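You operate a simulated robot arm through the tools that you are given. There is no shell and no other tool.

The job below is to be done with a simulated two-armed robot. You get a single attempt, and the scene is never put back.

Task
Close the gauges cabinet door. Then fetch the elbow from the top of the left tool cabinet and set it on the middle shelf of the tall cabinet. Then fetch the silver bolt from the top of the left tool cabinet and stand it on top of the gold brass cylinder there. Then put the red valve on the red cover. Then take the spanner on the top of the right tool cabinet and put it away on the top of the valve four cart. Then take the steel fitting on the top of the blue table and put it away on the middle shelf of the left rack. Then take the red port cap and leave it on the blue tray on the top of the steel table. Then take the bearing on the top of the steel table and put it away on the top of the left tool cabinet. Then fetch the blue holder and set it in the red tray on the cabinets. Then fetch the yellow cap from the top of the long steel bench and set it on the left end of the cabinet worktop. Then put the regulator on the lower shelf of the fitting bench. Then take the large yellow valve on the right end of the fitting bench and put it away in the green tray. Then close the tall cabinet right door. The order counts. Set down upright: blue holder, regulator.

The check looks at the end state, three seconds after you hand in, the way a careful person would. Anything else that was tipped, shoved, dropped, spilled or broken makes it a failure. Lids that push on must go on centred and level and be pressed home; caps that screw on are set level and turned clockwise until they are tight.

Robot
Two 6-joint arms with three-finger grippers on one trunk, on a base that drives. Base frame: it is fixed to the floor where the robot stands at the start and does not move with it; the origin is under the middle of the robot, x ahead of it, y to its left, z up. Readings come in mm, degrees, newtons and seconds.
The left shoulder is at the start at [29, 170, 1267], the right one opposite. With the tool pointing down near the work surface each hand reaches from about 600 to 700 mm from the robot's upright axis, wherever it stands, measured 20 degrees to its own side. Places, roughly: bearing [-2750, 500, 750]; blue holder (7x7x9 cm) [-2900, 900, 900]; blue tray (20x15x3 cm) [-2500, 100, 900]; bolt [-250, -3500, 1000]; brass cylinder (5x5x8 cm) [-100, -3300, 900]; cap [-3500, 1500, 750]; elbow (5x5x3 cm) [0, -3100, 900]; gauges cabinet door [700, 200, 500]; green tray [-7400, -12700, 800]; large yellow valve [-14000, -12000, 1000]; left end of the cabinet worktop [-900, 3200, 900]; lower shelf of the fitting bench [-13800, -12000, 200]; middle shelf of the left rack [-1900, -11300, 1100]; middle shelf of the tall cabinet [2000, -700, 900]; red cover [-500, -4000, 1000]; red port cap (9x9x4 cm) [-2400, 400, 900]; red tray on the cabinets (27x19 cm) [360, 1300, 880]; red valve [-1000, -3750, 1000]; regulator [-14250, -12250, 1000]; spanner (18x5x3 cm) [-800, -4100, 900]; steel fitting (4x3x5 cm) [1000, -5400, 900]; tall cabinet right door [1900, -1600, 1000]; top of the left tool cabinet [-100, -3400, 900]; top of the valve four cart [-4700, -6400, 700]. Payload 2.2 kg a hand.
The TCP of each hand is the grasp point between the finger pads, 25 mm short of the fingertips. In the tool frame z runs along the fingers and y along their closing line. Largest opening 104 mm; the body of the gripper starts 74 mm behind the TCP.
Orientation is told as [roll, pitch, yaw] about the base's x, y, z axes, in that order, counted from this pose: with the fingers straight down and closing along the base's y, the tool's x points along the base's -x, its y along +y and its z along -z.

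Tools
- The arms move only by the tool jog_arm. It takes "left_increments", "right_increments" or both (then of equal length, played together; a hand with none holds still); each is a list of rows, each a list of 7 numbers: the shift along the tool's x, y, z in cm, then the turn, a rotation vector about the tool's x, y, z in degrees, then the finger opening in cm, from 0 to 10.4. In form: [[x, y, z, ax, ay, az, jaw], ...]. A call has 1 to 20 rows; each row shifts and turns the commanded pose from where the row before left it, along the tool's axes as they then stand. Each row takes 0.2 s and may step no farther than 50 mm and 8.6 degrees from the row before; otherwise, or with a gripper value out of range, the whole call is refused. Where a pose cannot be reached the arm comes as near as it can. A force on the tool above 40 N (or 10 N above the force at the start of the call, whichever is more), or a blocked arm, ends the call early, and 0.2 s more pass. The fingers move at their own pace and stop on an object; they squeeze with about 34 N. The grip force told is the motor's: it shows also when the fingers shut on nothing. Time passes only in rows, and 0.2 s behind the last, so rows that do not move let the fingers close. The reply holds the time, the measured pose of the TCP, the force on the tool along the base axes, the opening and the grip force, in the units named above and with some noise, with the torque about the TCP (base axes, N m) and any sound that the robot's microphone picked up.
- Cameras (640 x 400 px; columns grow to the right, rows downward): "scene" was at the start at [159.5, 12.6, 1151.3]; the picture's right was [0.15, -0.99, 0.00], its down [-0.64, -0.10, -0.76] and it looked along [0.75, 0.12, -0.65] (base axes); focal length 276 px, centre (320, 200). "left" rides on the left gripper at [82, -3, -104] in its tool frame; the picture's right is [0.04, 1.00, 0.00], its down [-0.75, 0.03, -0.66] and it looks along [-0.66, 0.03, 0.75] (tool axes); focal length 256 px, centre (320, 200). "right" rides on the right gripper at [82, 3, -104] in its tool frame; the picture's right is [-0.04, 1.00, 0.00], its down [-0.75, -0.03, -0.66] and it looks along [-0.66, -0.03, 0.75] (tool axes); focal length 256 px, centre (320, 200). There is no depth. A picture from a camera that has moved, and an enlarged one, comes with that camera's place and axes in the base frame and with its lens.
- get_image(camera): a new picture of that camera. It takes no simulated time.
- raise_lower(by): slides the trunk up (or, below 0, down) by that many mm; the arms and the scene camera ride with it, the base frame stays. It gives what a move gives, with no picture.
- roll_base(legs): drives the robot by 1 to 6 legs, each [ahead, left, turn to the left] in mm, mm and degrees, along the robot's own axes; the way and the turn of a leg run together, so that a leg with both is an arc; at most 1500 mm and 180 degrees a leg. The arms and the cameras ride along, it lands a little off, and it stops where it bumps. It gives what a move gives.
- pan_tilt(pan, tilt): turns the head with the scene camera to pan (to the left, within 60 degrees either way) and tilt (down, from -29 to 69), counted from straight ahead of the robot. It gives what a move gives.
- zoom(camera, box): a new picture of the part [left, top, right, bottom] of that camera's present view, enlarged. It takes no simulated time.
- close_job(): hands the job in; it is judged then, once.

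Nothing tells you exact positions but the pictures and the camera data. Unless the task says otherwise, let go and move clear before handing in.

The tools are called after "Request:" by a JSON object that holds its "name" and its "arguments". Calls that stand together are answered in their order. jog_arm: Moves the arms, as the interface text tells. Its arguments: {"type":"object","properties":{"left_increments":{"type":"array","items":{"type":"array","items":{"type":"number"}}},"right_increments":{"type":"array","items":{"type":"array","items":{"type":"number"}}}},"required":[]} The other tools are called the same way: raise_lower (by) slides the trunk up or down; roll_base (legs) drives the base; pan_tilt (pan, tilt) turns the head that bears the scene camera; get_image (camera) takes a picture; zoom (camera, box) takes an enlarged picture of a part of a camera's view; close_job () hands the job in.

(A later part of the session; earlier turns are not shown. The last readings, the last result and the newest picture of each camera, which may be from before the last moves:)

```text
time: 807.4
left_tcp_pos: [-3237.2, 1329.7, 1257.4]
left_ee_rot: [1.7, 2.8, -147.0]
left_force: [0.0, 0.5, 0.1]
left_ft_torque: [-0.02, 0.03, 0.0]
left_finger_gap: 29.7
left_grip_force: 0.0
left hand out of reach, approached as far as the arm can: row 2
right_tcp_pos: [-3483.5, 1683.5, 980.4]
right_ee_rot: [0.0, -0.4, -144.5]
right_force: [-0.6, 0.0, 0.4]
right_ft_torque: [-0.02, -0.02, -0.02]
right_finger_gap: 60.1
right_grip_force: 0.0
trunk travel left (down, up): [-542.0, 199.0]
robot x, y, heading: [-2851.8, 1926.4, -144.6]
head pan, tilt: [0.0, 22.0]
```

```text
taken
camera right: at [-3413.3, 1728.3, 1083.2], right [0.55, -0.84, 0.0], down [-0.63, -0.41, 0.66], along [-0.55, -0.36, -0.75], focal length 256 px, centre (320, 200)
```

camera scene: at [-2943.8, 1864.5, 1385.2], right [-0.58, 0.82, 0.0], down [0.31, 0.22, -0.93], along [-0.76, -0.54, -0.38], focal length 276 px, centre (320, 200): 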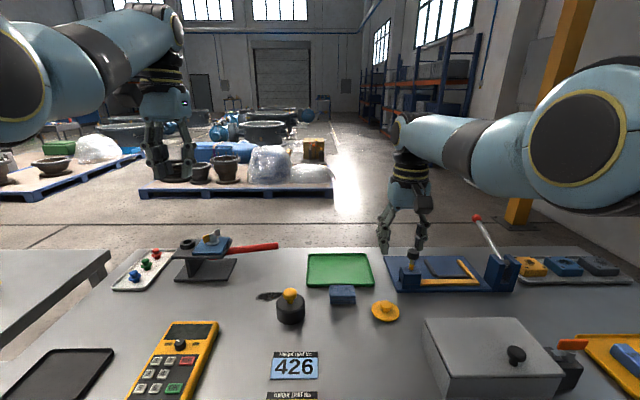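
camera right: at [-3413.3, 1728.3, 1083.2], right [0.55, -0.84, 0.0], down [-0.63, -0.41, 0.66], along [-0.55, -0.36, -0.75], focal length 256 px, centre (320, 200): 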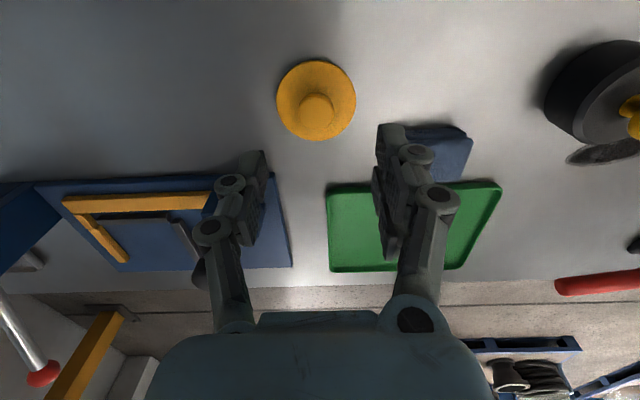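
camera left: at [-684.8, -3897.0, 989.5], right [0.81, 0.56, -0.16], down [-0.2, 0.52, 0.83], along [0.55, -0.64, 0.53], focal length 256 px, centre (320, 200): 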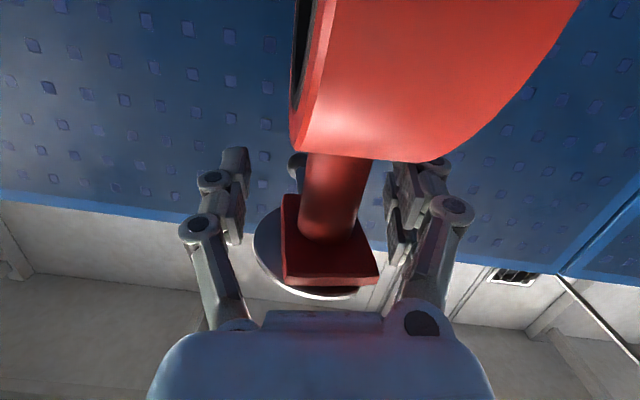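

Request:
{"name": "jog_arm", "arguments": {"right_increments": [[0, -0.3, 0, 0, 0, 0, 5]]}}

Request:
{"name": "raise_lower", "arguments": {"by": -85}}

Request:
{"name": "get_image", "arguments": {"camera": "right"}}

Request:
{"name": "get_image", "arguments": {"camera": "scene"}}

```text
time: 807.8
left_tcp_pos: [-3238.4, 1328.0, 1258.1]
left_ee_rot: [1.7, 2.6, -147.0]
left_force: [0.5, -0.2, 0.0]
left_ft_torque: [0.01, 0.03, 0.05]
left_finger_gap: 29.8
left_grip_force: 0.1
right_tcp_pos: [-3484.5, 1685.8, 979.8]
right_ee_rot: [0.1, -0.3, -144.6]
right_force: [0.7, -0.2, 0.0]
right_ft_torque: [-0.01, 0.0, -0.01]
right_finger_gap: 50.3
right_grip_force: 0.0
trunk travel left (down, up): [-542.0, 199.0]
robot x, y, heading: [-2850.1, 1929.3, -144.5]
head pan, tilt: [0.0, 22.0]
```

```text
time: 809.0
left_tcp_pos: [-3241.1, 1327.3, 1171.5]
left_ee_rot: [1.7, 2.8, -147.1]
left_force: [0.1, 0.9, -0.7]
left_ft_torque: [-0.06, 0.01, -0.04]
left_finger_gap: 30.2
left_grip_force: 0.1
right_tcp_pos: [-3485.0, 1684.4, 896.2]
right_ee_rot: [-0.1, -0.4, -144.5]
right_force: [-0.1, -0.8, 0.6]
right_ft_torque: [-0.02, -0.01, 0.0]
right_finger_gap: 49.9
right_grip_force: 0.0
trunk travel left (down, up): [-457.0, 284.0]
robot x, y, heading: [-2851.0, 1926.7, -144.6]
head pan, tilt: [0.0, 22.0]
```

```text
taken
camera right: at [-3415.3, 1730.0, 998.0], right [0.55, -0.84, 0.0], down [-0.63, -0.41, 0.66], along [-0.55, -0.36, -0.75], focal length 256 px, centre (320, 200)
```

right: 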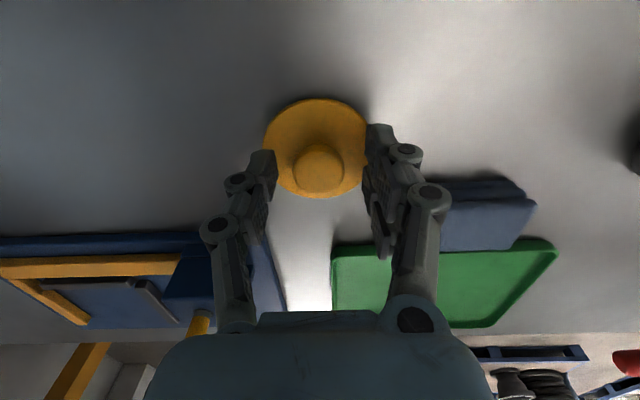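

```text
taken
camera scene: at [-2983.1, 1831.7, 1178.4], right [-0.58, 0.81, 0.0], down [0.31, 0.22, -0.93], along [-0.76, -0.54, -0.37], focal length 276 px, centre (320, 200)
```

scene: 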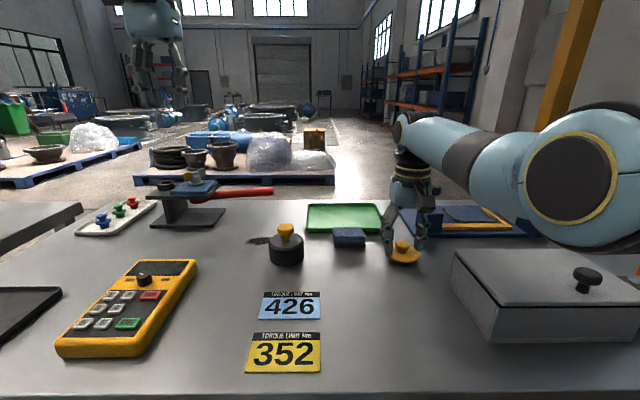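

Comparing with the red cap, I need about 14 mm more. I lower and close.

Request:
{"name": "raise_lower", "arguments": {"by": -14}}

Request:
{"name": "jog_arm", "arguments": {"right_increments": [[0, 0, 0, 0, 0, 0, 3.5], [0, 0, 0, 0, 0, 0, 2.5], [0, 0, 0, 0, 0, 0, 1], [0, 0, 0, 0, 0, 0, 1]]}}

Request:
{"name": "raise_lower", "arguments": {"by": 60}}

Request:
{"name": "get_image", "arguments": {"camera": "right"}}

```text
time: 809.6
left_tcp_pos: [-3240.3, 1327.0, 1160.4]
left_ee_rot: [1.7, 2.9, -147.0]
left_force: [-0.5, 0.5, -0.4]
left_ft_torque: [-0.01, -0.04, 0.02]
left_finger_gap: 29.9
left_grip_force: 0.0
right_tcp_pos: [-3486.4, 1684.5, 885.6]
right_ee_rot: [-0.1, -0.8, -144.5]
right_force: [-3.6, -0.2, 25.9]
right_ft_torque: [-0.07, 0.16, -0.03]
right_finger_gap: 53.7
right_grip_force: 4.7
trunk travel left (down, up): [-443.0, 298.0]
robot x, y, heading: [-2852.7, 1927.5, -144.4]
head pan, tilt: [0.0, 22.0]
```

```text
time: 810.6
left_tcp_pos: [-3238.6, 1328.3, 1159.3]
left_ee_rot: [1.7, 2.8, -147.1]
left_force: [-0.7, 0.2, -0.6]
left_ft_torque: [0.01, -0.01, 0.0]
left_finger_gap: 29.9
left_grip_force: 0.1
right_tcp_pos: [-3483.5, 1685.4, 888.0]
right_ee_rot: [0.0, -1.0, -144.5]
right_force: [-2.7, 3.8, 39.0]
right_ft_torque: [0.03, 0.23, -0.01]
right_finger_gap: 28.7
right_grip_force: 34.2
trunk travel left (down, up): [-443.0, 298.0]
robot x, y, heading: [-2850.1, 1930.1, -144.7]
head pan, tilt: [0.0, 22.0]
```

```text
time: 811.6
left_tcp_pos: [-3240.6, 1325.8, 1217.5]
left_ee_rot: [1.6, 3.0, -147.0]
left_force: [0.1, -0.6, -0.3]
left_ft_torque: [0.0, 0.02, 0.0]
left_finger_gap: 30.0
left_grip_force: 0.1
right_tcp_pos: [-3484.7, 1683.8, 939.3]
right_ee_rot: [0.0, -0.2, -144.5]
right_force: [-0.4, 0.0, -0.6]
right_ft_torque: [0.0, -0.01, -0.01]
right_finger_gap: 28.7
right_grip_force: 33.9
trunk travel left (down, up): [-503.0, 238.0]
robot x, y, heading: [-2848.8, 1932.9, -144.4]
head pan, tilt: [0.0, 22.0]
```

```text
taken
camera right: at [-3415.3, 1729.6, 1042.7], right [0.55, -0.84, 0.0], down [-0.63, -0.41, 0.66], along [-0.55, -0.36, -0.75], focal length 256 px, centre (320, 200)
```

right: 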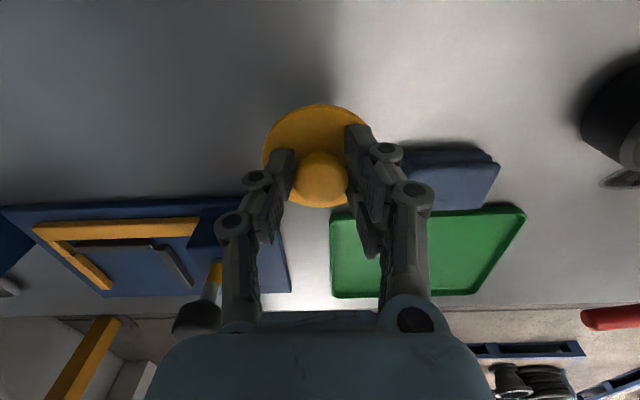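

The yellow cap is held. I back off, turn to the cabinets and look at the left end of the worktop.

Request:
{"name": "raise_lower", "arguments": {"by": 170}}

Request:
{"name": "roll_base", "arguments": {"legs": [[-420, 0, 0], [0, 0, -175.5], [650, 0, 0]]}}

Request:
{"name": "pan_tilt", "arguments": {"pan": 15, "tilt": 22}}

Request:
{"name": "get_image", "arguments": {"camera": "scene"}}

```text
time: 813.5
left_tcp_pos: [-3238.9, 1328.4, 1395.4]
left_ee_rot: [1.6, 2.2, -147.1]
left_force: [-0.1, -0.7, 0.3]
left_ft_torque: [0.0, -0.01, 0.02]
left_finger_gap: 30.2
left_grip_force: 0.3
right_tcp_pos: [-3484.3, 1684.7, 1110.2]
right_ee_rot: [0.0, -0.2, -144.4]
right_force: [0.0, -0.6, -0.8]
right_ft_torque: [-0.04, -0.03, 0.05]
right_finger_gap: 28.6
right_grip_force: 33.8
trunk travel left (down, up): [-673.0, 68.0]
robot x, y, heading: [-2853.2, 1925.2, -144.4]
head pan, tilt: [0.0, 22.0]
```

```text
time: 826.7
left_tcp_pos: [-1589.3, 3139.1, 1395.1]
left_ee_rot: [1.6, 2.2, 32.4]
left_force: [-0.2, -0.5, 0.6]
left_ft_torque: [-0.01, 0.01, -0.02]
left_finger_gap: 29.9
left_grip_force: 0.0
right_tcp_pos: [-1347.2, 2780.2, 1110.7]
right_ee_rot: [0.0, -0.3, 34.8]
right_force: [-0.6, 0.3, -0.2]
right_ft_torque: [0.0, 0.0, -0.02]
right_finger_gap: 28.6
right_grip_force: 34.0
trunk travel left (down, up): [-673.0, 68.0]
robot x, y, heading: [-1983.3, 2546.7, 34.6]
head pan, tilt: [0.0, 22.0]
```

```text
time: 827.5
left_tcp_pos: [-1589.8, 3139.7, 1394.1]
left_ee_rot: [1.7, 2.2, 32.4]
left_force: [0.4, -0.8, -0.2]
left_ft_torque: [-0.01, 0.03, -0.04]
left_finger_gap: 30.1
left_grip_force: 0.1
right_tcp_pos: [-1345.9, 2780.9, 1110.2]
right_ee_rot: [0.0, -0.3, 35.0]
right_force: [0.3, 0.2, -0.1]
right_ft_torque: [-0.02, 0.01, 0.0]
right_finger_gap: 28.9
right_grip_force: 33.4
trunk travel left (down, up): [-673.0, 68.0]
robot x, y, heading: [-1982.3, 2545.4, 34.7]
head pan, tilt: [15.0, 22.0]
```

```text
taken
camera scene: at [-1861.3, 2655.2, 1396.3], right [0.76, -0.64, 0.0], down [-0.24, -0.29, -0.93], along [0.6, 0.71, -0.38], focal length 276 px, centre (320, 200)
```

scene: 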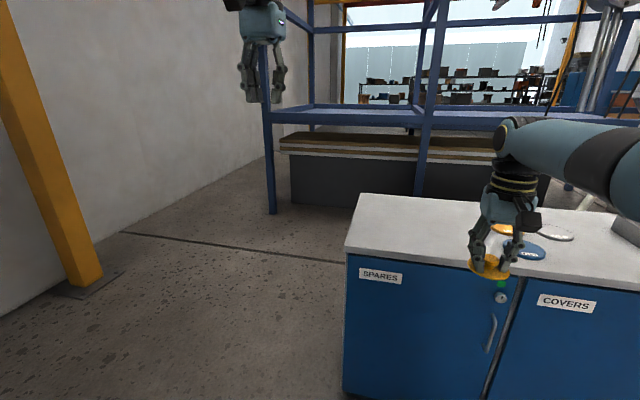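

The worktop's left end (above SPARES) is free; I aim for about (-950, 3210).

Request:
{"name": "roll_base", "arguments": {"legs": [[569, 127, 0]]}}

Request:
{"name": "raise_lower", "arguments": {"by": -150}}

Request:
{"name": "get_image", "arguments": {"camera": "right"}}

Request:
{"name": "pan_tilt", "arguments": {"pan": -5, "tilt": 30}}

Request:
{"name": "get_image", "arguments": {"camera": "scene"}}

```text
time: 830.8
left_tcp_pos: [-1201.3, 3576.5, 1395.6]
left_ee_rot: [1.6, 2.1, 33.0]
left_force: [0.3, -0.6, -0.1]
left_ft_torque: [-0.01, -0.02, -0.01]
left_finger_gap: 30.1
left_grip_force: 0.0
right_tcp_pos: [-955.0, 3221.2, 1111.0]
right_ee_rot: [-0.1, -0.3, 35.7]
right_force: [0.4, -0.6, 0.7]
right_ft_torque: [0.02, 0.04, 0.03]
right_finger_gap: 28.8
right_grip_force: 33.8
trunk travel left (down, up): [-673.0, 68.0]
robot x, y, heading: [-1586.1, 2978.7, 35.9]
head pan, tilt: [15.0, 22.0]
```

```text
time: 832.5
left_tcp_pos: [-1201.8, 3577.7, 1245.5]
left_ee_rot: [1.8, 2.1, 33.1]
left_force: [0.8, -0.3, -0.3]
left_ft_torque: [0.02, -0.05, -0.03]
left_finger_gap: 29.9
left_grip_force: 0.0
right_tcp_pos: [-953.5, 3221.4, 961.5]
right_ee_rot: [0.0, -0.3, 35.7]
right_force: [-0.1, 0.6, -0.3]
right_ft_torque: [0.04, 0.02, 0.03]
right_finger_gap: 28.5
right_grip_force: 34.0
trunk travel left (down, up): [-523.0, 218.0]
robot x, y, heading: [-1588.0, 2976.1, 35.9]
head pan, tilt: [15.0, 22.0]
```

```text
taken
camera right: at [-1022.6, 3175.1, 1064.0], right [-0.55, 0.83, 0.0], down [0.63, 0.41, 0.66], along [0.55, 0.36, -0.75], focal length 256 px, centre (320, 200)
```

right: 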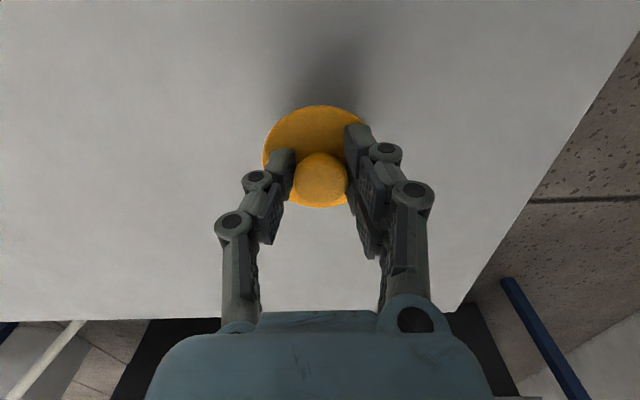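

```text
time: 833.4
left_tcp_pos: [-1201.2, 3577.9, 1245.1]
left_ee_rot: [1.7, 2.1, 33.1]
left_force: [-0.8, -0.2, -0.2]
left_ft_torque: [0.01, -0.02, -0.03]
left_finger_gap: 30.1
left_grip_force: 0.0
right_tcp_pos: [-953.9, 3221.6, 960.8]
right_ee_rot: [0.1, -0.3, 35.7]
right_force: [0.8, -0.3, 0.3]
right_ft_torque: [0.02, 0.01, 0.01]
right_finger_gap: 28.8
right_grip_force: 33.5
trunk travel left (down, up): [-523.0, 218.0]
robot x, y, heading: [-1590.7, 2974.7, 35.9]
head pan, tilt: [-5.0, 30.0]
```

```text
taken
camera scene: at [-1448.4, 3063.6, 1232.6], right [0.51, -0.86, 0.0], down [-0.43, -0.26, -0.87], along [0.74, 0.44, -0.5], focal length 276 px, centre (320, 200)
```

scene: 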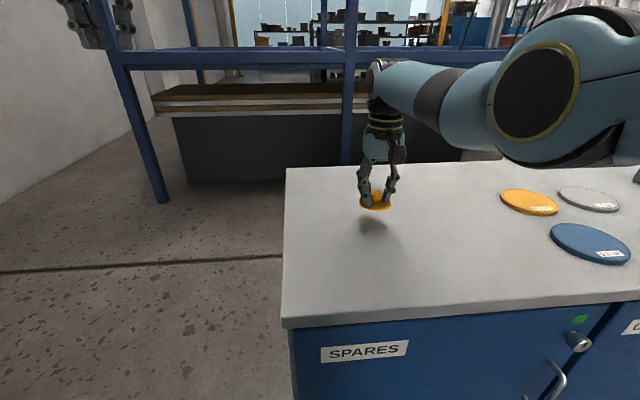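

Good spot. I lower to contact.

Request:
{"name": "raise_lower", "arguments": {"by": -38}}

Request:
{"name": "raise_lower", "arguments": {"by": -4}}

Request:
{"name": "raise_lower", "arguments": {"by": -3}}

Request:
{"name": "zoom", "arguments": {"camera": "scene", "box": [320, 90, 440, 220]}}

```text
time: 834.2
left_tcp_pos: [-1200.6, 3577.1, 1208.3]
left_ee_rot: [1.7, 2.2, 33.1]
left_force: [-0.4, 0.0, -0.2]
left_ft_torque: [0.02, -0.02, 0.01]
left_finger_gap: 30.0
left_grip_force: 0.0
right_tcp_pos: [-954.5, 3221.5, 923.4]
right_ee_rot: [0.0, -0.2, 35.7]
right_force: [0.6, 0.0, 0.5]
right_ft_torque: [-0.01, 0.0, 0.0]
right_finger_gap: 28.7
right_grip_force: 33.9
trunk travel left (down, up): [-485.0, 256.0]
robot x, y, heading: [-1587.5, 2977.0, 35.7]
head pan, tilt: [-5.0, 30.0]
```

```text
time: 834.7
left_tcp_pos: [-1199.7, 3578.3, 1204.2]
left_ee_rot: [1.7, 2.3, 33.1]
left_force: [1.1, 0.3, 0.9]
left_ft_torque: [-0.02, 0.03, 0.01]
left_finger_gap: 30.2
left_grip_force: 0.1
right_tcp_pos: [-954.3, 3221.2, 919.1]
right_ee_rot: [0.1, -0.3, 35.7]
right_force: [-0.7, 0.4, 0.6]
right_ft_torque: [0.0, 0.01, 0.01]
right_finger_gap: 28.2
right_grip_force: 33.4
trunk travel left (down, up): [-481.0, 260.0]
robot x, y, heading: [-1583.1, 2980.6, 35.7]
head pan, tilt: [-5.0, 30.0]
```

```text
time: 835.2
left_tcp_pos: [-1200.1, 3577.7, 1201.2]
left_ee_rot: [1.8, 2.2, 33.1]
left_force: [0.1, -0.2, 0.0]
left_ft_torque: [-0.02, -0.01, -0.01]
left_finger_gap: 29.9
left_grip_force: 0.1
right_tcp_pos: [-953.6, 3221.7, 915.9]
right_ee_rot: [0.1, -0.4, 35.7]
right_force: [-0.6, -0.7, 10.8]
right_ft_torque: [-0.01, -0.01, 0.0]
right_finger_gap: 28.8
right_grip_force: 33.5
trunk travel left (down, up): [-478.0, 263.0]
robot x, y, heading: [-1583.9, 2975.9, 35.7]
head pan, tilt: [-5.0, 30.0]
```

```text
3.08 times, centred on (380, 155) of scene
camera zoom: at [-1448.5, 3063.6, 1187.1], right [0.51, -0.86, 0.0], down [-0.43, -0.26, -0.87], along [0.75, 0.44, -0.5], focal length 849 px, centre (135, 338)
```

zoom: 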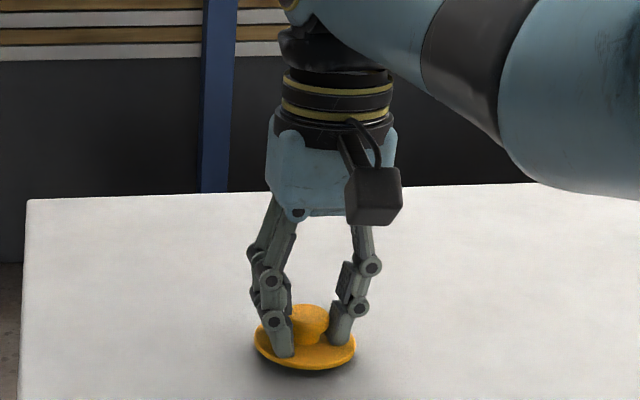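

Request:
{"name": "jog_arm", "arguments": {"right_increments": [[0, 0, 0, 0, 0, 0, 3.5], [0, 0, 0, 0, 0, 0, 4.5], [0, 0, 0, 0, 0, 0, 6]]}}

Request:
{"name": "raise_lower", "arguments": {"by": 150}}

Request:
{"name": "roll_base", "arguments": {"legs": [[-450, 0, 0]]}}

Request:
{"name": "get_image", "arguments": {"camera": "scene"}}

```text
time: 836.0
left_tcp_pos: [-1200.6, 3577.8, 1200.4]
left_ee_rot: [1.8, 2.4, 33.1]
left_force: [0.3, -0.8, -0.5]
left_ft_torque: [0.0, 0.03, -0.03]
left_finger_gap: 29.7
left_grip_force: 0.2
right_tcp_pos: [-954.0, 3220.7, 916.4]
right_ee_rot: [0.0, -0.3, 35.8]
right_force: [-0.9, -0.6, 3.2]
right_ft_torque: [0.02, 0.0, -0.01]
right_finger_gap: 61.4
right_grip_force: 0.0
trunk travel left (down, up): [-478.0, 263.0]
robot x, y, heading: [-1582.4, 2973.2, 35.7]
head pan, tilt: [-5.0, 30.0]
```

```text
time: 837.8
left_tcp_pos: [-1200.2, 3576.9, 1350.0]
left_ee_rot: [1.7, 2.2, 33.2]
left_force: [0.5, 0.5, -0.1]
left_ft_torque: [0.03, 0.0, 0.01]
left_finger_gap: 30.1
left_grip_force: 0.1
right_tcp_pos: [-954.4, 3221.8, 1065.7]
right_ee_rot: [0.0, -0.3, 35.7]
right_force: [-0.1, -0.2, -1.3]
right_ft_torque: [0.0, -0.01, 0.0]
right_finger_gap: 60.3
right_grip_force: 0.0
trunk travel left (down, up): [-628.0, 113.0]
robot x, y, heading: [-1586.5, 2975.3, 35.7]
head pan, tilt: [-5.0, 30.0]
```

```text
time: 840.5
left_tcp_pos: [-1561.8, 3314.4, 1350.4]
left_ee_rot: [1.7, 2.2, 32.7]
left_force: [-0.2, 0.0, -0.3]
left_ft_torque: [-0.02, -0.01, 0.0]
left_finger_gap: 29.8
left_grip_force: 0.0
right_tcp_pos: [-1318.1, 2954.6, 1065.6]
right_ee_rot: [0.0, -0.2, 35.2]
right_force: [0.8, 0.7, 0.2]
right_ft_torque: [-0.03, 0.0, 0.02]
right_finger_gap: 60.1
right_grip_force: 0.1
trunk travel left (down, up): [-628.0, 113.0]
robot x, y, heading: [-1953.0, 2716.2, 35.3]
head pan, tilt: [-5.0, 30.0]
```

```text
taken
camera scene: at [-1814.2, 2801.6, 1338.4], right [0.5, -0.86, 0.0], down [-0.43, -0.25, -0.87], along [0.75, 0.44, -0.5], focal length 276 px, centre (320, 200)
```

scene: 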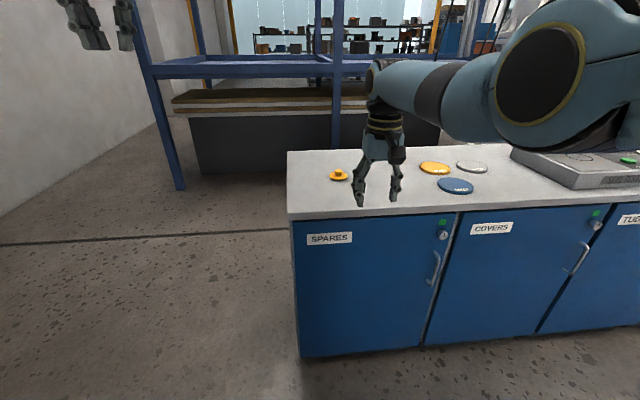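

The yellow cap is set on the left end of the worktop. Now to the distant fitting bench for the regulator; I drive south-west in stages and look for the way.

Request:
{"name": "roll_base", "arguments": {"legs": [[0, 0, -102.3], [1095, 0, 0], [1094, 0, 0], [0, 0, -52.7], [1210, 0, 0], [1209, 0, 0]]}}

Request:
{"name": "roll_base", "arguments": {"legs": [[0, 0, -23], [900, 0, 0], [868, 0, 0]]}}

Request:
{"name": "pan_tilt", "arguments": {"pan": 0, "tilt": 10}}

Request:
{"name": "get_image", "arguments": {"camera": "scene"}}

```text
time: 869.1
left_tcp_pos: [-2571.3, -2003.7, 1350.5]
left_ee_rot: [1.8, 2.2, -124.9]
left_force: [0.2, 0.3, 0.2]
left_ft_torque: [-0.02, -0.01, 0.0]
left_finger_gap: 30.1
left_grip_force: 0.1
right_tcp_pos: [-2932.5, -1767.3, 1065.6]
right_ee_rot: [0.0, -0.2, -122.5]
right_force: [0.0, -1.2, 0.1]
right_ft_torque: [0.0, 0.0, -0.02]
right_finger_gap: 60.0
right_grip_force: 0.1
trunk travel left (down, up): [-628.0, 113.0]
robot x, y, heading: [-2437.0, -1302.7, -122.4]
head pan, tilt: [-5.0, 30.0]
```

```text
time: 879.3
left_tcp_pos: [-4280.5, -2910.5, 1350.2]
left_ee_rot: [1.7, 2.3, -147.2]
left_force: [-0.3, -0.2, 0.1]
left_ft_torque: [-0.01, -0.01, -0.03]
left_finger_gap: 30.0
left_grip_force: 0.1
right_tcp_pos: [-4526.1, -2552.4, 1065.1]
right_ee_rot: [0.0, -0.3, -144.7]
right_force: [-0.4, -0.9, -0.6]
right_ft_torque: [0.0, -0.01, -0.01]
right_finger_gap: 60.2
right_grip_force: 0.0
trunk travel left (down, up): [-628.0, 113.0]
robot x, y, heading: [-3888.1, -2309.2, -144.7]
head pan, tilt: [-5.0, 30.0]
```

```text
time: 880.1
left_tcp_pos: [-4280.5, -2909.7, 1350.4]
left_ee_rot: [1.7, 2.2, -147.2]
left_force: [0.0, -0.7, 0.0]
left_ft_torque: [0.0, -0.02, 0.01]
left_finger_gap: 29.9
left_grip_force: 0.0
right_tcp_pos: [-4525.4, -2552.4, 1067.5]
right_ee_rot: [0.0, -0.3, -144.7]
right_force: [1.2, -0.2, 0.2]
right_ft_torque: [-0.02, 0.04, 0.0]
right_finger_gap: 60.1
right_grip_force: 0.1
trunk travel left (down, up): [-628.0, 113.0]
robot x, y, heading: [-3887.0, -2312.0, -144.6]
head pan, tilt: [0.0, 10.0]
```

```text
taken
camera scene: at [-4022.4, -2406.3, 1370.7], right [-0.58, 0.82, 0.0], down [0.14, 0.1, -0.98], along [-0.8, -0.57, -0.17], focal length 276 px, centre (320, 200)
```

scene: 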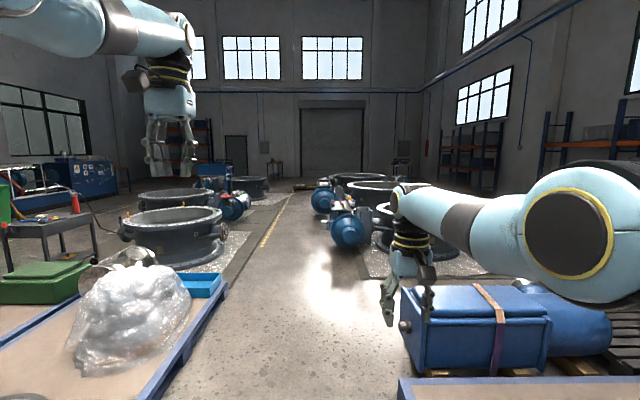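

The main aisle runs straight ahead. I shift left to its middle and drive along it.

Request:
{"name": "roll_base", "arguments": {"legs": [[700, 260, 0], [1450, 0, 0], [1450, 0, 0]]}}

Request:
{"name": "get_image", "arguments": {"camera": "scene"}}

```text
time: 897.8
left_tcp_pos: [-6969.7, -5333.1, 1350.1]
left_ee_rot: [1.7, 2.2, -144.0]
left_force: [0.0, -0.4, 0.4]
left_ft_torque: [-0.03, 0.0, -0.03]
left_finger_gap: 30.0
left_grip_force: 0.0
right_tcp_pos: [-7233.9, -4990.7, 1066.1]
right_ee_rot: [0.0, -0.3, -141.3]
right_force: [0.2, -0.7, 0.1]
right_ft_torque: [0.01, 0.0, -0.02]
right_finger_gap: 60.1
right_grip_force: 0.1
trunk travel left (down, up): [-628.0, 113.0]
robot x, y, heading: [-6616.3, -4712.4, -141.4]
head pan, tilt: [0.0, 10.0]
```

```text
taken
camera scene: at [-6739.9, -4815.6, 1370.7], right [-0.62, 0.78, 0.0], down [0.14, 0.11, -0.98], along [-0.77, -0.61, -0.17], focal length 276 px, centre (320, 200)
```

scene: 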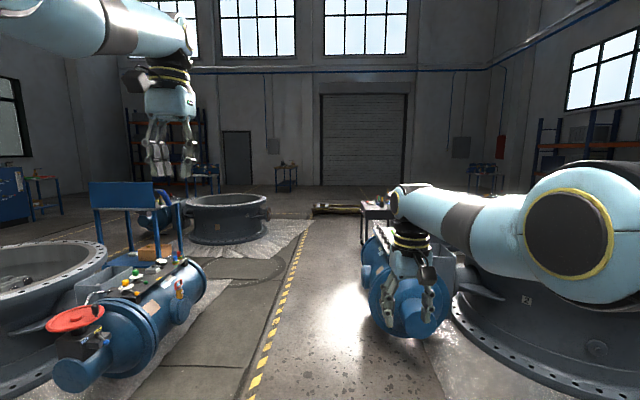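

Still clear; I continue along the aisle, drifting slightly left.

Request:
{"name": "roll_base", "arguments": {"legs": [[1450, 100, 0], [1400, 100, 0]]}}

Request:
{"name": "get_image", "arguments": {"camera": "scene"}}

Request:
{"name": "zoom", "arguments": {"camera": "scene", "box": [140, 130, 480, 280]}}

```text
time: 911.6
left_tcp_pos: [-9048.4, -7286.1, 1350.9]
left_ee_rot: [1.7, 2.1, -143.6]
left_force: [1.0, -0.3, 0.3]
left_ft_torque: [0.0, -0.03, 0.01]
left_finger_gap: 30.0
left_grip_force: 0.1
right_tcp_pos: [-9314.4, -6944.8, 1066.0]
right_ee_rot: [0.0, -0.2, -141.0]
right_force: [1.0, 0.4, 0.5]
right_ft_torque: [-0.02, 0.02, 0.02]
right_finger_gap: 60.2
right_grip_force: 0.0
trunk travel left (down, up): [-628.0, 113.0]
robot x, y, heading: [-8698.2, -6664.7, -140.9]
head pan, tilt: [0.0, 10.0]
```

```text
taken
camera scene: at [-8821.6, -6767.2, 1370.7], right [-0.63, 0.78, 0.0], down [0.14, 0.11, -0.98], along [-0.77, -0.62, -0.17], focal length 276 px, centre (320, 200)
```

scene: 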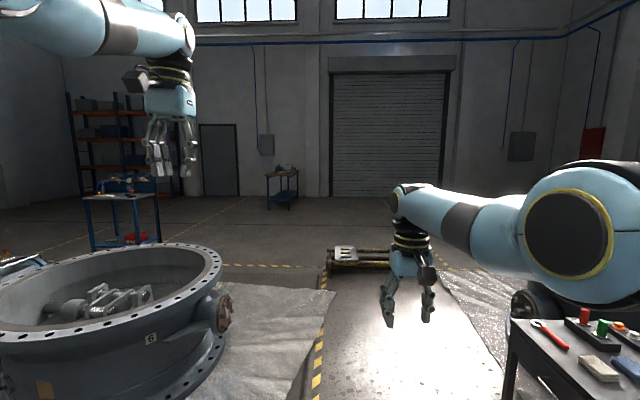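

```text
1.88 times, centred on (310, 205) of scene
camera zoom: at [-8821.6, -6767.2, 1370.7], right [-0.63, 0.78, 0.0], down [0.14, 0.11, -0.98], along [-0.77, -0.62, -0.17], focal length 519 px, centre (339, 191)
```

zoom: 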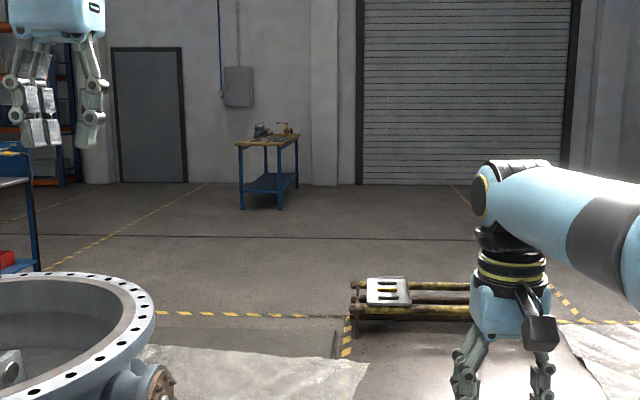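

The fitting bench is the small wooden-topped bench near the back wall. I pass between the big ring valve and the low yellow beams.

Request:
{"name": "roll_base", "arguments": {"legs": [[0, 205, 0], [1300, 0, 0]]}}

Request:
{"name": "get_image", "arguments": {"camera": "scene"}}

Request:
{"name": "pan_tilt", "arguments": {"pan": 0, "tilt": 35}}

Request:
{"name": "get_image", "arguments": {"camera": "scene"}}

```text
time: 919.5
left_tcp_pos: [-9957.1, -8266.2, 1350.0]
left_ee_rot: [1.6, 2.2, -144.3]
left_force: [0.4, -0.9, -0.2]
left_ft_torque: [0.01, -0.03, -0.01]
left_finger_gap: 30.1
left_grip_force: 0.1
right_tcp_pos: [-10220.9, -7922.5, 1065.1]
right_ee_rot: [0.2, -0.4, -141.6]
right_force: [0.2, 0.5, 0.7]
right_ft_torque: [0.01, 0.01, 0.05]
right_finger_gap: 60.0
right_grip_force: 0.1
trunk travel left (down, up): [-628.0, 113.0]
robot x, y, heading: [-9602.4, -7650.6, -141.7]
head pan, tilt: [0.0, 10.0]
```

```text
taken
camera scene: at [-9725.9, -7750.0, 1370.7], right [-0.62, 0.79, 0.0], down [0.14, 0.11, -0.98], along [-0.77, -0.61, -0.17], focal length 276 px, centre (320, 200)
```

scene: 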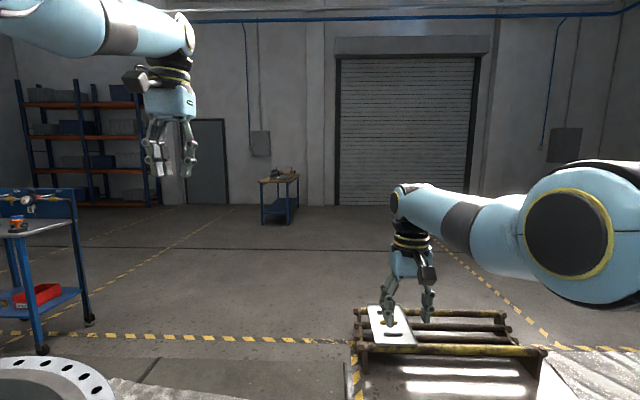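

```text
time: 920.4
left_tcp_pos: [-9957.5, -8266.2, 1350.2]
left_ee_rot: [1.8, 2.2, -144.4]
left_force: [-0.4, -0.7, 0.6]
left_ft_torque: [0.02, -0.03, 0.0]
left_finger_gap: 29.9
left_grip_force: 0.1
right_tcp_pos: [-10220.0, -7921.0, 1066.3]
right_ee_rot: [0.1, -0.3, -141.7]
right_force: [0.2, 0.6, 0.5]
right_ft_torque: [-0.03, 0.01, 0.0]
right_finger_gap: 59.8
right_grip_force: 0.1
trunk travel left (down, up): [-628.0, 113.0]
robot x, y, heading: [-9597.5, -7648.1, -141.9]
head pan, tilt: [0.0, 35.0]
```

```text
taken
camera scene: at [-9721.9, -7746.8, 1330.7], right [-0.62, 0.79, 0.0], down [0.45, 0.36, -0.82], along [-0.64, -0.51, -0.57], focal length 276 px, centre (320, 200)
```

scene: 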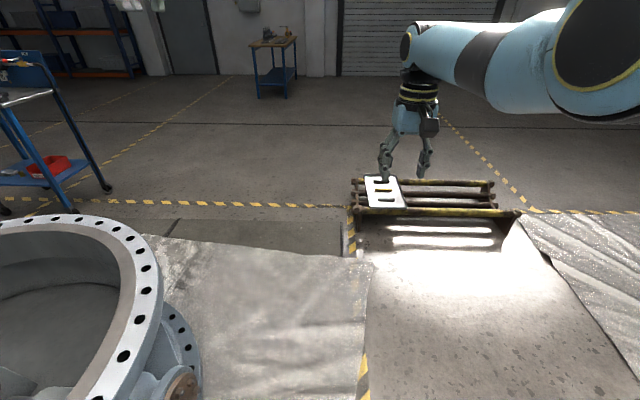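

Request:
{"name": "roll_base", "arguments": {"legs": [[700, 40, 0], [700, 180, 0], [1300, 0, 0]]}}

Request:
{"name": "pan_tilt", "arguments": {"pan": 0, "tilt": 12}}

Request:
{"name": "get_image", "arguments": {"camera": "scene"}}

Request:
{"name": "zoom", "arguments": {"camera": "scene", "box": [180, 140, 400, 280]}}

```text
time: 933.9
left_tcp_pos: [-11943.6, -10107.9, 1350.4]
left_ee_rot: [1.7, 2.2, -143.9]
left_force: [0.4, -0.3, -0.2]
left_ft_torque: [-0.03, -0.02, -0.02]
left_finger_gap: 30.4
left_grip_force: 0.0
right_tcp_pos: [-12207.9, -9764.6, 1065.3]
right_ee_rot: [0.0, -0.3, -141.4]
right_force: [-0.4, -0.1, 0.3]
right_ft_torque: [-0.02, -0.02, -0.01]
right_finger_gap: 60.4
right_grip_force: 0.0
trunk travel left (down, up): [-628.0, 113.0]
robot x, y, heading: [-11592.3, -9490.5, -141.5]
head pan, tilt: [0.0, 35.0]
```

```text
time: 934.8
left_tcp_pos: [-11943.8, -10108.2, 1350.1]
left_ee_rot: [1.7, 2.2, -143.8]
left_force: [-0.4, 0.1, -0.2]
left_ft_torque: [0.02, -0.02, -0.01]
left_finger_gap: 29.8
left_grip_force: 0.0
right_tcp_pos: [-12209.2, -9765.7, 1066.1]
right_ee_rot: [0.0, -0.3, -141.4]
right_force: [-0.4, 0.3, 0.0]
right_ft_torque: [0.03, -0.04, -0.02]
right_finger_gap: 59.7
right_grip_force: 0.1
trunk travel left (down, up): [-628.0, 113.0]
robot x, y, heading: [-11589.9, -9485.9, -141.3]
head pan, tilt: [0.0, 12.0]
```

```text
taken
camera scene: at [-11714.7, -9590.9, 1367.4], right [-0.62, 0.78, 0.0], down [0.16, 0.13, -0.98], along [-0.76, -0.61, -0.21], focal length 276 px, centre (320, 200)
```

scene: 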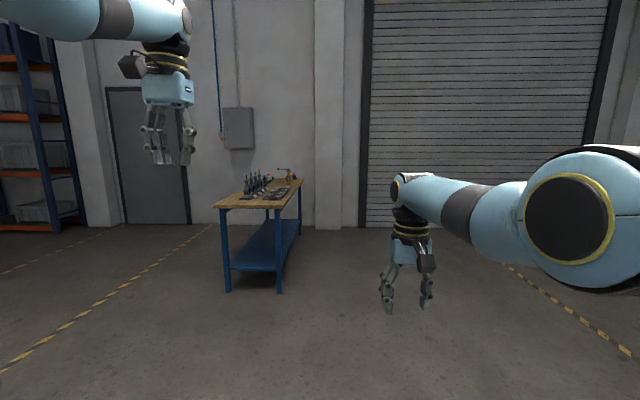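

```text
2.86 times, centred on (290, 210) of scene
camera zoom: at [-11714.7, -9590.9, 1367.4], right [-0.62, 0.78, 0.0], down [0.16, 0.13, -0.98], along [-0.76, -0.61, -0.21], focal length 788 px, centre (406, 171)
```

zoom: 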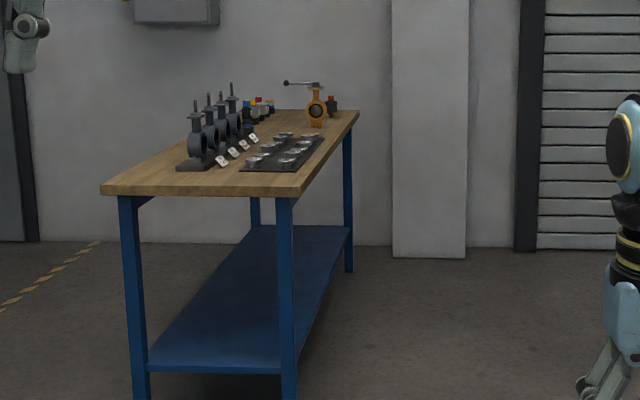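

The bench's front is its right long side; the big yellow valve is at the far (right) end. I drive around to face the front.

Request:
{"name": "roll_base", "arguments": {"legs": [[0, 0, -8.3], [1397, 0, 0], [1397, 0, 0], [0, 0, 94]]}}

Request:
{"name": "pan_tilt", "arguments": {"pan": 0, "tilt": 25}}

Request:
{"name": "get_image", "arguments": {"camera": "scene"}}

Request:
{"name": "zoom", "arguments": {"camera": "scene", "box": [150, 100, 470, 280]}}

```text
time: 953.0
left_tcp_pos: [-13382.5, -11301.5, 1349.8]
left_ee_rot: [1.7, 2.2, -55.4]
left_force: [0.3, 0.3, -0.3]
left_ft_torque: [-0.01, 0.0, -0.04]
left_finger_gap: 30.0
left_grip_force: 0.0
right_tcp_pos: [-13732.1, -11559.1, 1065.5]
right_ee_rot: [0.1, -0.3, -52.8]
right_force: [0.4, -0.2, -0.9]
right_ft_torque: [-0.02, 0.01, 0.0]
right_finger_gap: 59.6
right_grip_force: 0.0
trunk travel left (down, up): [-628.0, 113.0]
robot x, y, heading: [-13994.7, -10935.0, -52.7]
head pan, tilt: [0.0, 12.0]
```

```text
time: 953.8
left_tcp_pos: [-13382.8, -11303.1, 1350.6]
left_ee_rot: [1.7, 2.3, -55.3]
left_force: [0.5, 0.2, 0.0]
left_ft_torque: [-0.01, -0.01, 0.02]
left_finger_gap: 30.2
left_grip_force: 0.0
right_tcp_pos: [-13732.8, -11560.3, 1065.9]
right_ee_rot: [0.1, -0.3, -52.8]
right_force: [-0.7, -0.1, 0.6]
right_ft_torque: [-0.01, 0.03, 0.0]
right_finger_gap: 59.9
right_grip_force: 0.0
trunk travel left (down, up): [-628.0, 113.0]
robot x, y, heading: [-13994.2, -10933.4, -52.9]
head pan, tilt: [0.0, 25.0]
```

```text
taken
camera scene: at [-13893.5, -11064.0, 1346.4], right [-0.8, -0.61, 0.0], down [-0.26, 0.34, -0.91], along [0.55, -0.72, -0.42], focal length 276 px, centre (320, 200)
```

scene: 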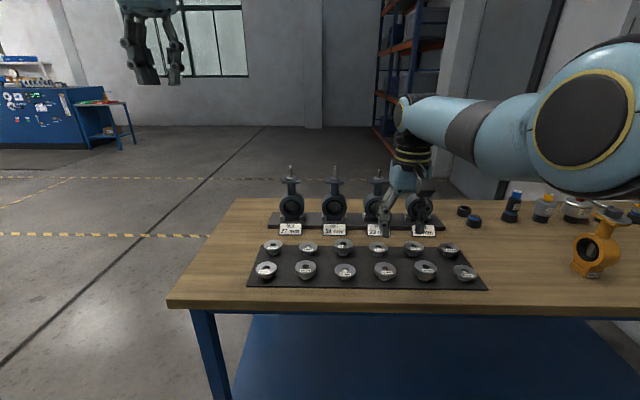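

```text
2.00 times, centred on (310, 190) of scene
camera zoom: at [-13893.5, -11064.0, 1346.4], right [-0.8, -0.61, 0.0], down [-0.26, 0.34, -0.91], along [0.55, -0.72, -0.42], focal length 552 px, centre (340, 220)
```

zoom: 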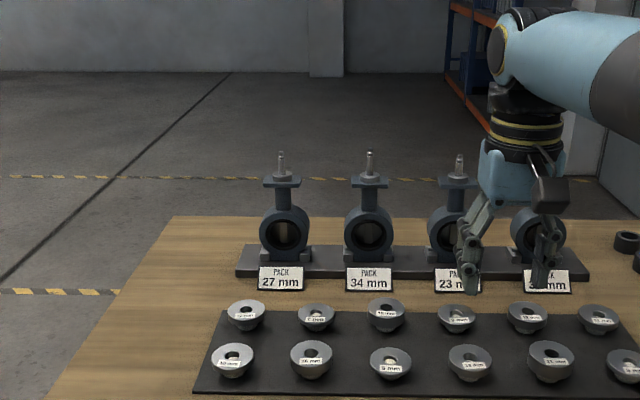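

The regulator and large valve must be further right. I shift right along the bench.

Request:
{"name": "roll_base", "arguments": {"legs": [[-60, -560, 0]]}}

Request:
{"name": "get_image", "arguments": {"camera": "scene"}}

Request:
{"name": "zoom", "arguments": {"camera": "scene", "box": [240, 130, 560, 310]}}

```text
time: 957.0
left_tcp_pos: [-13876.2, -11601.3, 1350.1]
left_ee_rot: [1.7, 2.2, -55.8]
left_force: [-0.5, -0.4, -0.5]
left_ft_torque: [-0.02, -0.06, -0.01]
left_finger_gap: 30.1
left_grip_force: 0.0
right_tcp_pos: [-14227.4, -11856.1, 1065.8]
right_ee_rot: [0.0, -0.3, -53.2]
right_force: [-0.8, 0.5, -0.7]
right_ft_torque: [0.02, -0.03, -0.01]
right_finger_gap: 60.0
right_grip_force: 0.0
trunk travel left (down, up): [-628.0, 113.0]
robot x, y, heading: [-14485.7, -11225.9, -53.2]
head pan, tilt: [0.0, 25.0]
```

```text
taken
camera scene: at [-14384.7, -11358.5, 1346.3], right [-0.8, -0.6, 0.0], down [-0.25, 0.34, -0.91], along [0.54, -0.73, -0.42], focal length 276 px, centre (320, 200)
```

scene: 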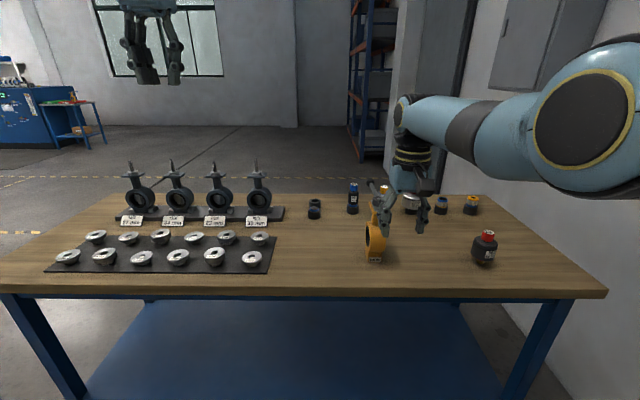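

```text
2.00 times, centred on (400, 220) of scene
camera zoom: at [-14384.7, -11358.5, 1346.3], right [-0.8, -0.6, 0.0], down [-0.25, 0.34, -0.91], along [0.54, -0.73, -0.42], focal length 552 px, centre (160, 160)
```

zoom: 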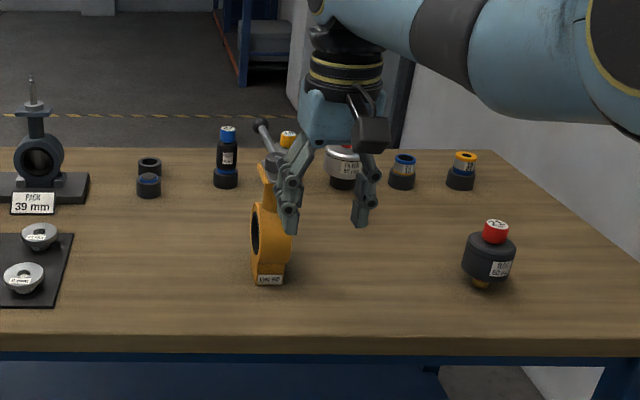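

Request:
{"name": "zoom", "arguments": {"camera": "scene", "box": [450, 215, 530, 275]}}

Request:
{"name": "zoom", "arguments": {"camera": "scene", "box": [300, 170, 500, 240]}}

Request:
{"name": "get_image", "arguments": {"camera": "right"}}

```text
6.67 times, centred on (490, 245) of scene
camera zoom: at [-14384.7, -11358.5, 1346.3], right [-0.8, -0.6, 0.0], down [-0.25, 0.34, -0.91], along [0.54, -0.73, -0.42], focal length 1839 px, centre (-813, -100)
```

zoom: 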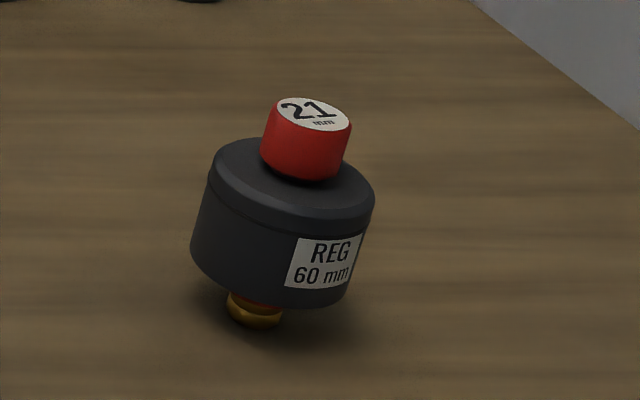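

```text
3.20 times, centred on (400, 205) of scene
camera zoom: at [-14384.7, -11358.5, 1346.3], right [-0.8, -0.6, 0.0], down [-0.25, 0.34, -0.91], along [0.54, -0.73, -0.42], focal length 883 px, centre (64, 184)
```

zoom: 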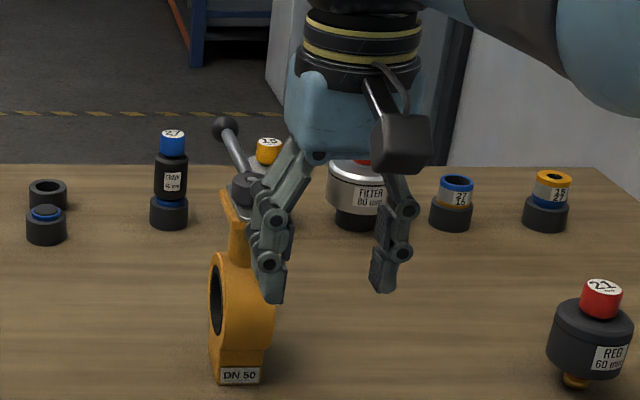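

```text
taken
camera right: at [-14274.0, -11788.2, 1168.5], right [0.82, 0.57, 0.0], down [0.42, -0.62, 0.66], along [0.37, -0.54, -0.75], focal length 256 px, centre (320, 200)
```

right: 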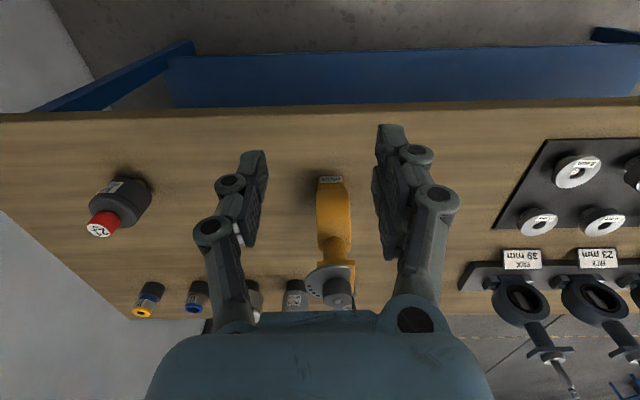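

The regulator is the black "REG 60 mm" drum with the red knob, standing on a brass port at about (-14373, -12168). I look down at the lower shelf.

Request:
{"name": "pan_tilt", "arguments": {"pan": 0, "tilt": 55}}

Request:
{"name": "get_image", "arguments": {"camera": "scene"}}

```text
time: 958.0
left_tcp_pos: [-13876.0, -11602.2, 1350.0]
left_ee_rot: [1.7, 2.2, -55.7]
left_force: [-0.5, 0.0, 0.8]
left_ft_torque: [0.04, -0.01, 0.0]
left_finger_gap: 29.7
left_grip_force: 0.1
right_tcp_pos: [-14228.4, -11855.2, 1066.0]
right_ee_rot: [0.1, -0.3, -53.1]
right_force: [-0.1, -0.7, 0.6]
right_ft_torque: [-0.05, -0.03, 0.02]
right_finger_gap: 60.0
right_grip_force: 0.1
trunk travel left (down, up): [-628.0, 113.0]
robot x, y, heading: [-14484.4, -11224.9, -53.4]
head pan, tilt: [0.0, 55.0]
```

```text
taken
camera scene: at [-14396.4, -11342.3, 1302.4], right [-0.8, -0.6, 0.0], down [-0.49, 0.66, -0.57], along [0.34, -0.46, -0.82], focal length 276 px, centre (320, 200)
```

scene: 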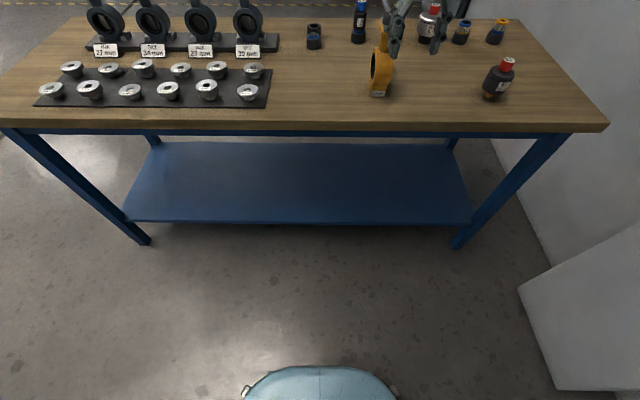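

The lower shelf is clear. I'll grip the regulator's drum with the right hand tilted 45°, then place it on the shelf near the bench's left end, where the idle left hand stays clear. First I line up on the regulator.

Request:
{"name": "roll_base", "arguments": {"legs": [[0, -303, 0]]}}

Request:
{"name": "jog_arm", "arguments": {"right_increments": [[0, 0, 0, 0, -7.5, 0, 8], [0, 0, 0, 0, -7.5, 0, 9], [0, 0, 0, 0, -7.5, 0, 9], [0, 0, 0, 0, -7.5, 0, 9], [0, 0, 0, 0, -7.5, 0, 9], [0, 0, 0, 0, -7.5, 0, 9]]}}

Request:
{"name": "pan_tilt", "arguments": {"pan": -10, "tilt": 30}}

Request:
{"name": "get_image", "arguments": {"camera": "scene"}}

Request:
{"name": "get_image", "arguments": {"camera": "right"}}

```text
time: 960.0
left_tcp_pos: [-14115.1, -11780.4, 1349.7]
left_ee_rot: [1.6, 2.3, -55.8]
left_force: [-0.2, 0.1, -0.1]
left_ft_torque: [0.0, 0.0, -0.02]
left_finger_gap: 29.8
left_grip_force: 0.1
right_tcp_pos: [-14466.5, -12033.6, 1065.2]
right_ee_rot: [0.1, -0.4, -53.3]
right_force: [0.4, 0.9, -1.1]
right_ft_torque: [0.01, -0.01, 0.01]
right_finger_gap: 60.1
right_grip_force: 0.1
trunk travel left (down, up): [-628.0, 113.0]
robot x, y, heading: [-14726.9, -11406.4, -53.3]
head pan, tilt: [0.0, 55.0]
```

```text
time: 961.4
left_tcp_pos: [-14114.3, -11779.3, 1350.7]
left_ee_rot: [1.8, 2.3, -55.8]
left_force: [-0.5, 0.2, 0.0]
left_ft_torque: [-0.01, 0.01, 0.02]
left_finger_gap: 29.8
left_grip_force: 0.1
right_tcp_pos: [-14467.0, -12032.9, 1067.1]
right_ee_rot: [0.0, -45.5, -53.3]
right_force: [0.5, -0.7, 0.0]
right_ft_torque: [-0.03, 0.01, -0.02]
right_finger_gap: 89.9
right_grip_force: 0.0
trunk travel left (down, up): [-628.0, 113.0]
robot x, y, heading: [-14721.9, -11403.3, -53.3]
head pan, tilt: [0.0, 55.0]
```

```text
time: 962.3
left_tcp_pos: [-14114.3, -11780.0, 1349.9]
left_ee_rot: [1.7, 2.2, -55.8]
left_force: [-0.3, -0.1, 0.5]
left_ft_torque: [0.04, -0.04, 0.02]
left_finger_gap: 29.8
left_grip_force: 0.1
right_tcp_pos: [-14466.8, -12033.4, 1066.1]
right_ee_rot: [0.1, -45.3, -53.4]
right_force: [0.2, -0.6, -0.3]
right_ft_torque: [-0.01, -0.01, 0.0]
right_finger_gap: 90.2
right_grip_force: 0.0
trunk travel left (down, up): [-628.0, 113.0]
robot x, y, heading: [-14724.2, -11406.7, -53.3]
head pan, tilt: [-10.0, 30.0]
```

```text
taken
camera scene: at [-14637.3, -11542.9, 1338.3], right [-0.89, -0.45, 0.0], down [-0.23, 0.45, -0.87], along [0.39, -0.77, -0.5], focal length 276 px, centre (320, 200)
```

scene: 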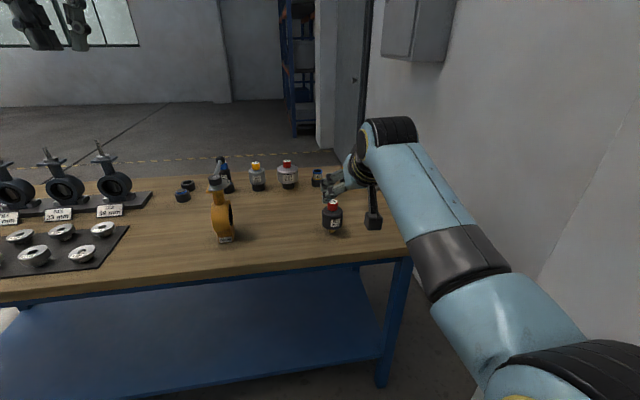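

```text
taken
camera right: at [-14542.1, -11926.3, 1080.5], right [0.82, 0.58, 0.03], down [0.01, -0.07, 1.0], along [0.58, -0.81, -0.07], focal length 256 px, centre (320, 200)
```

right: 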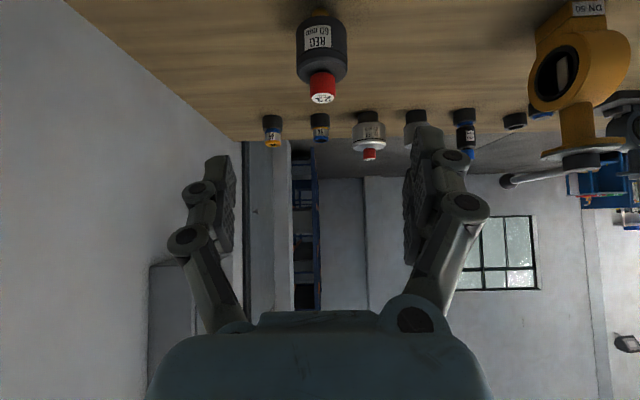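

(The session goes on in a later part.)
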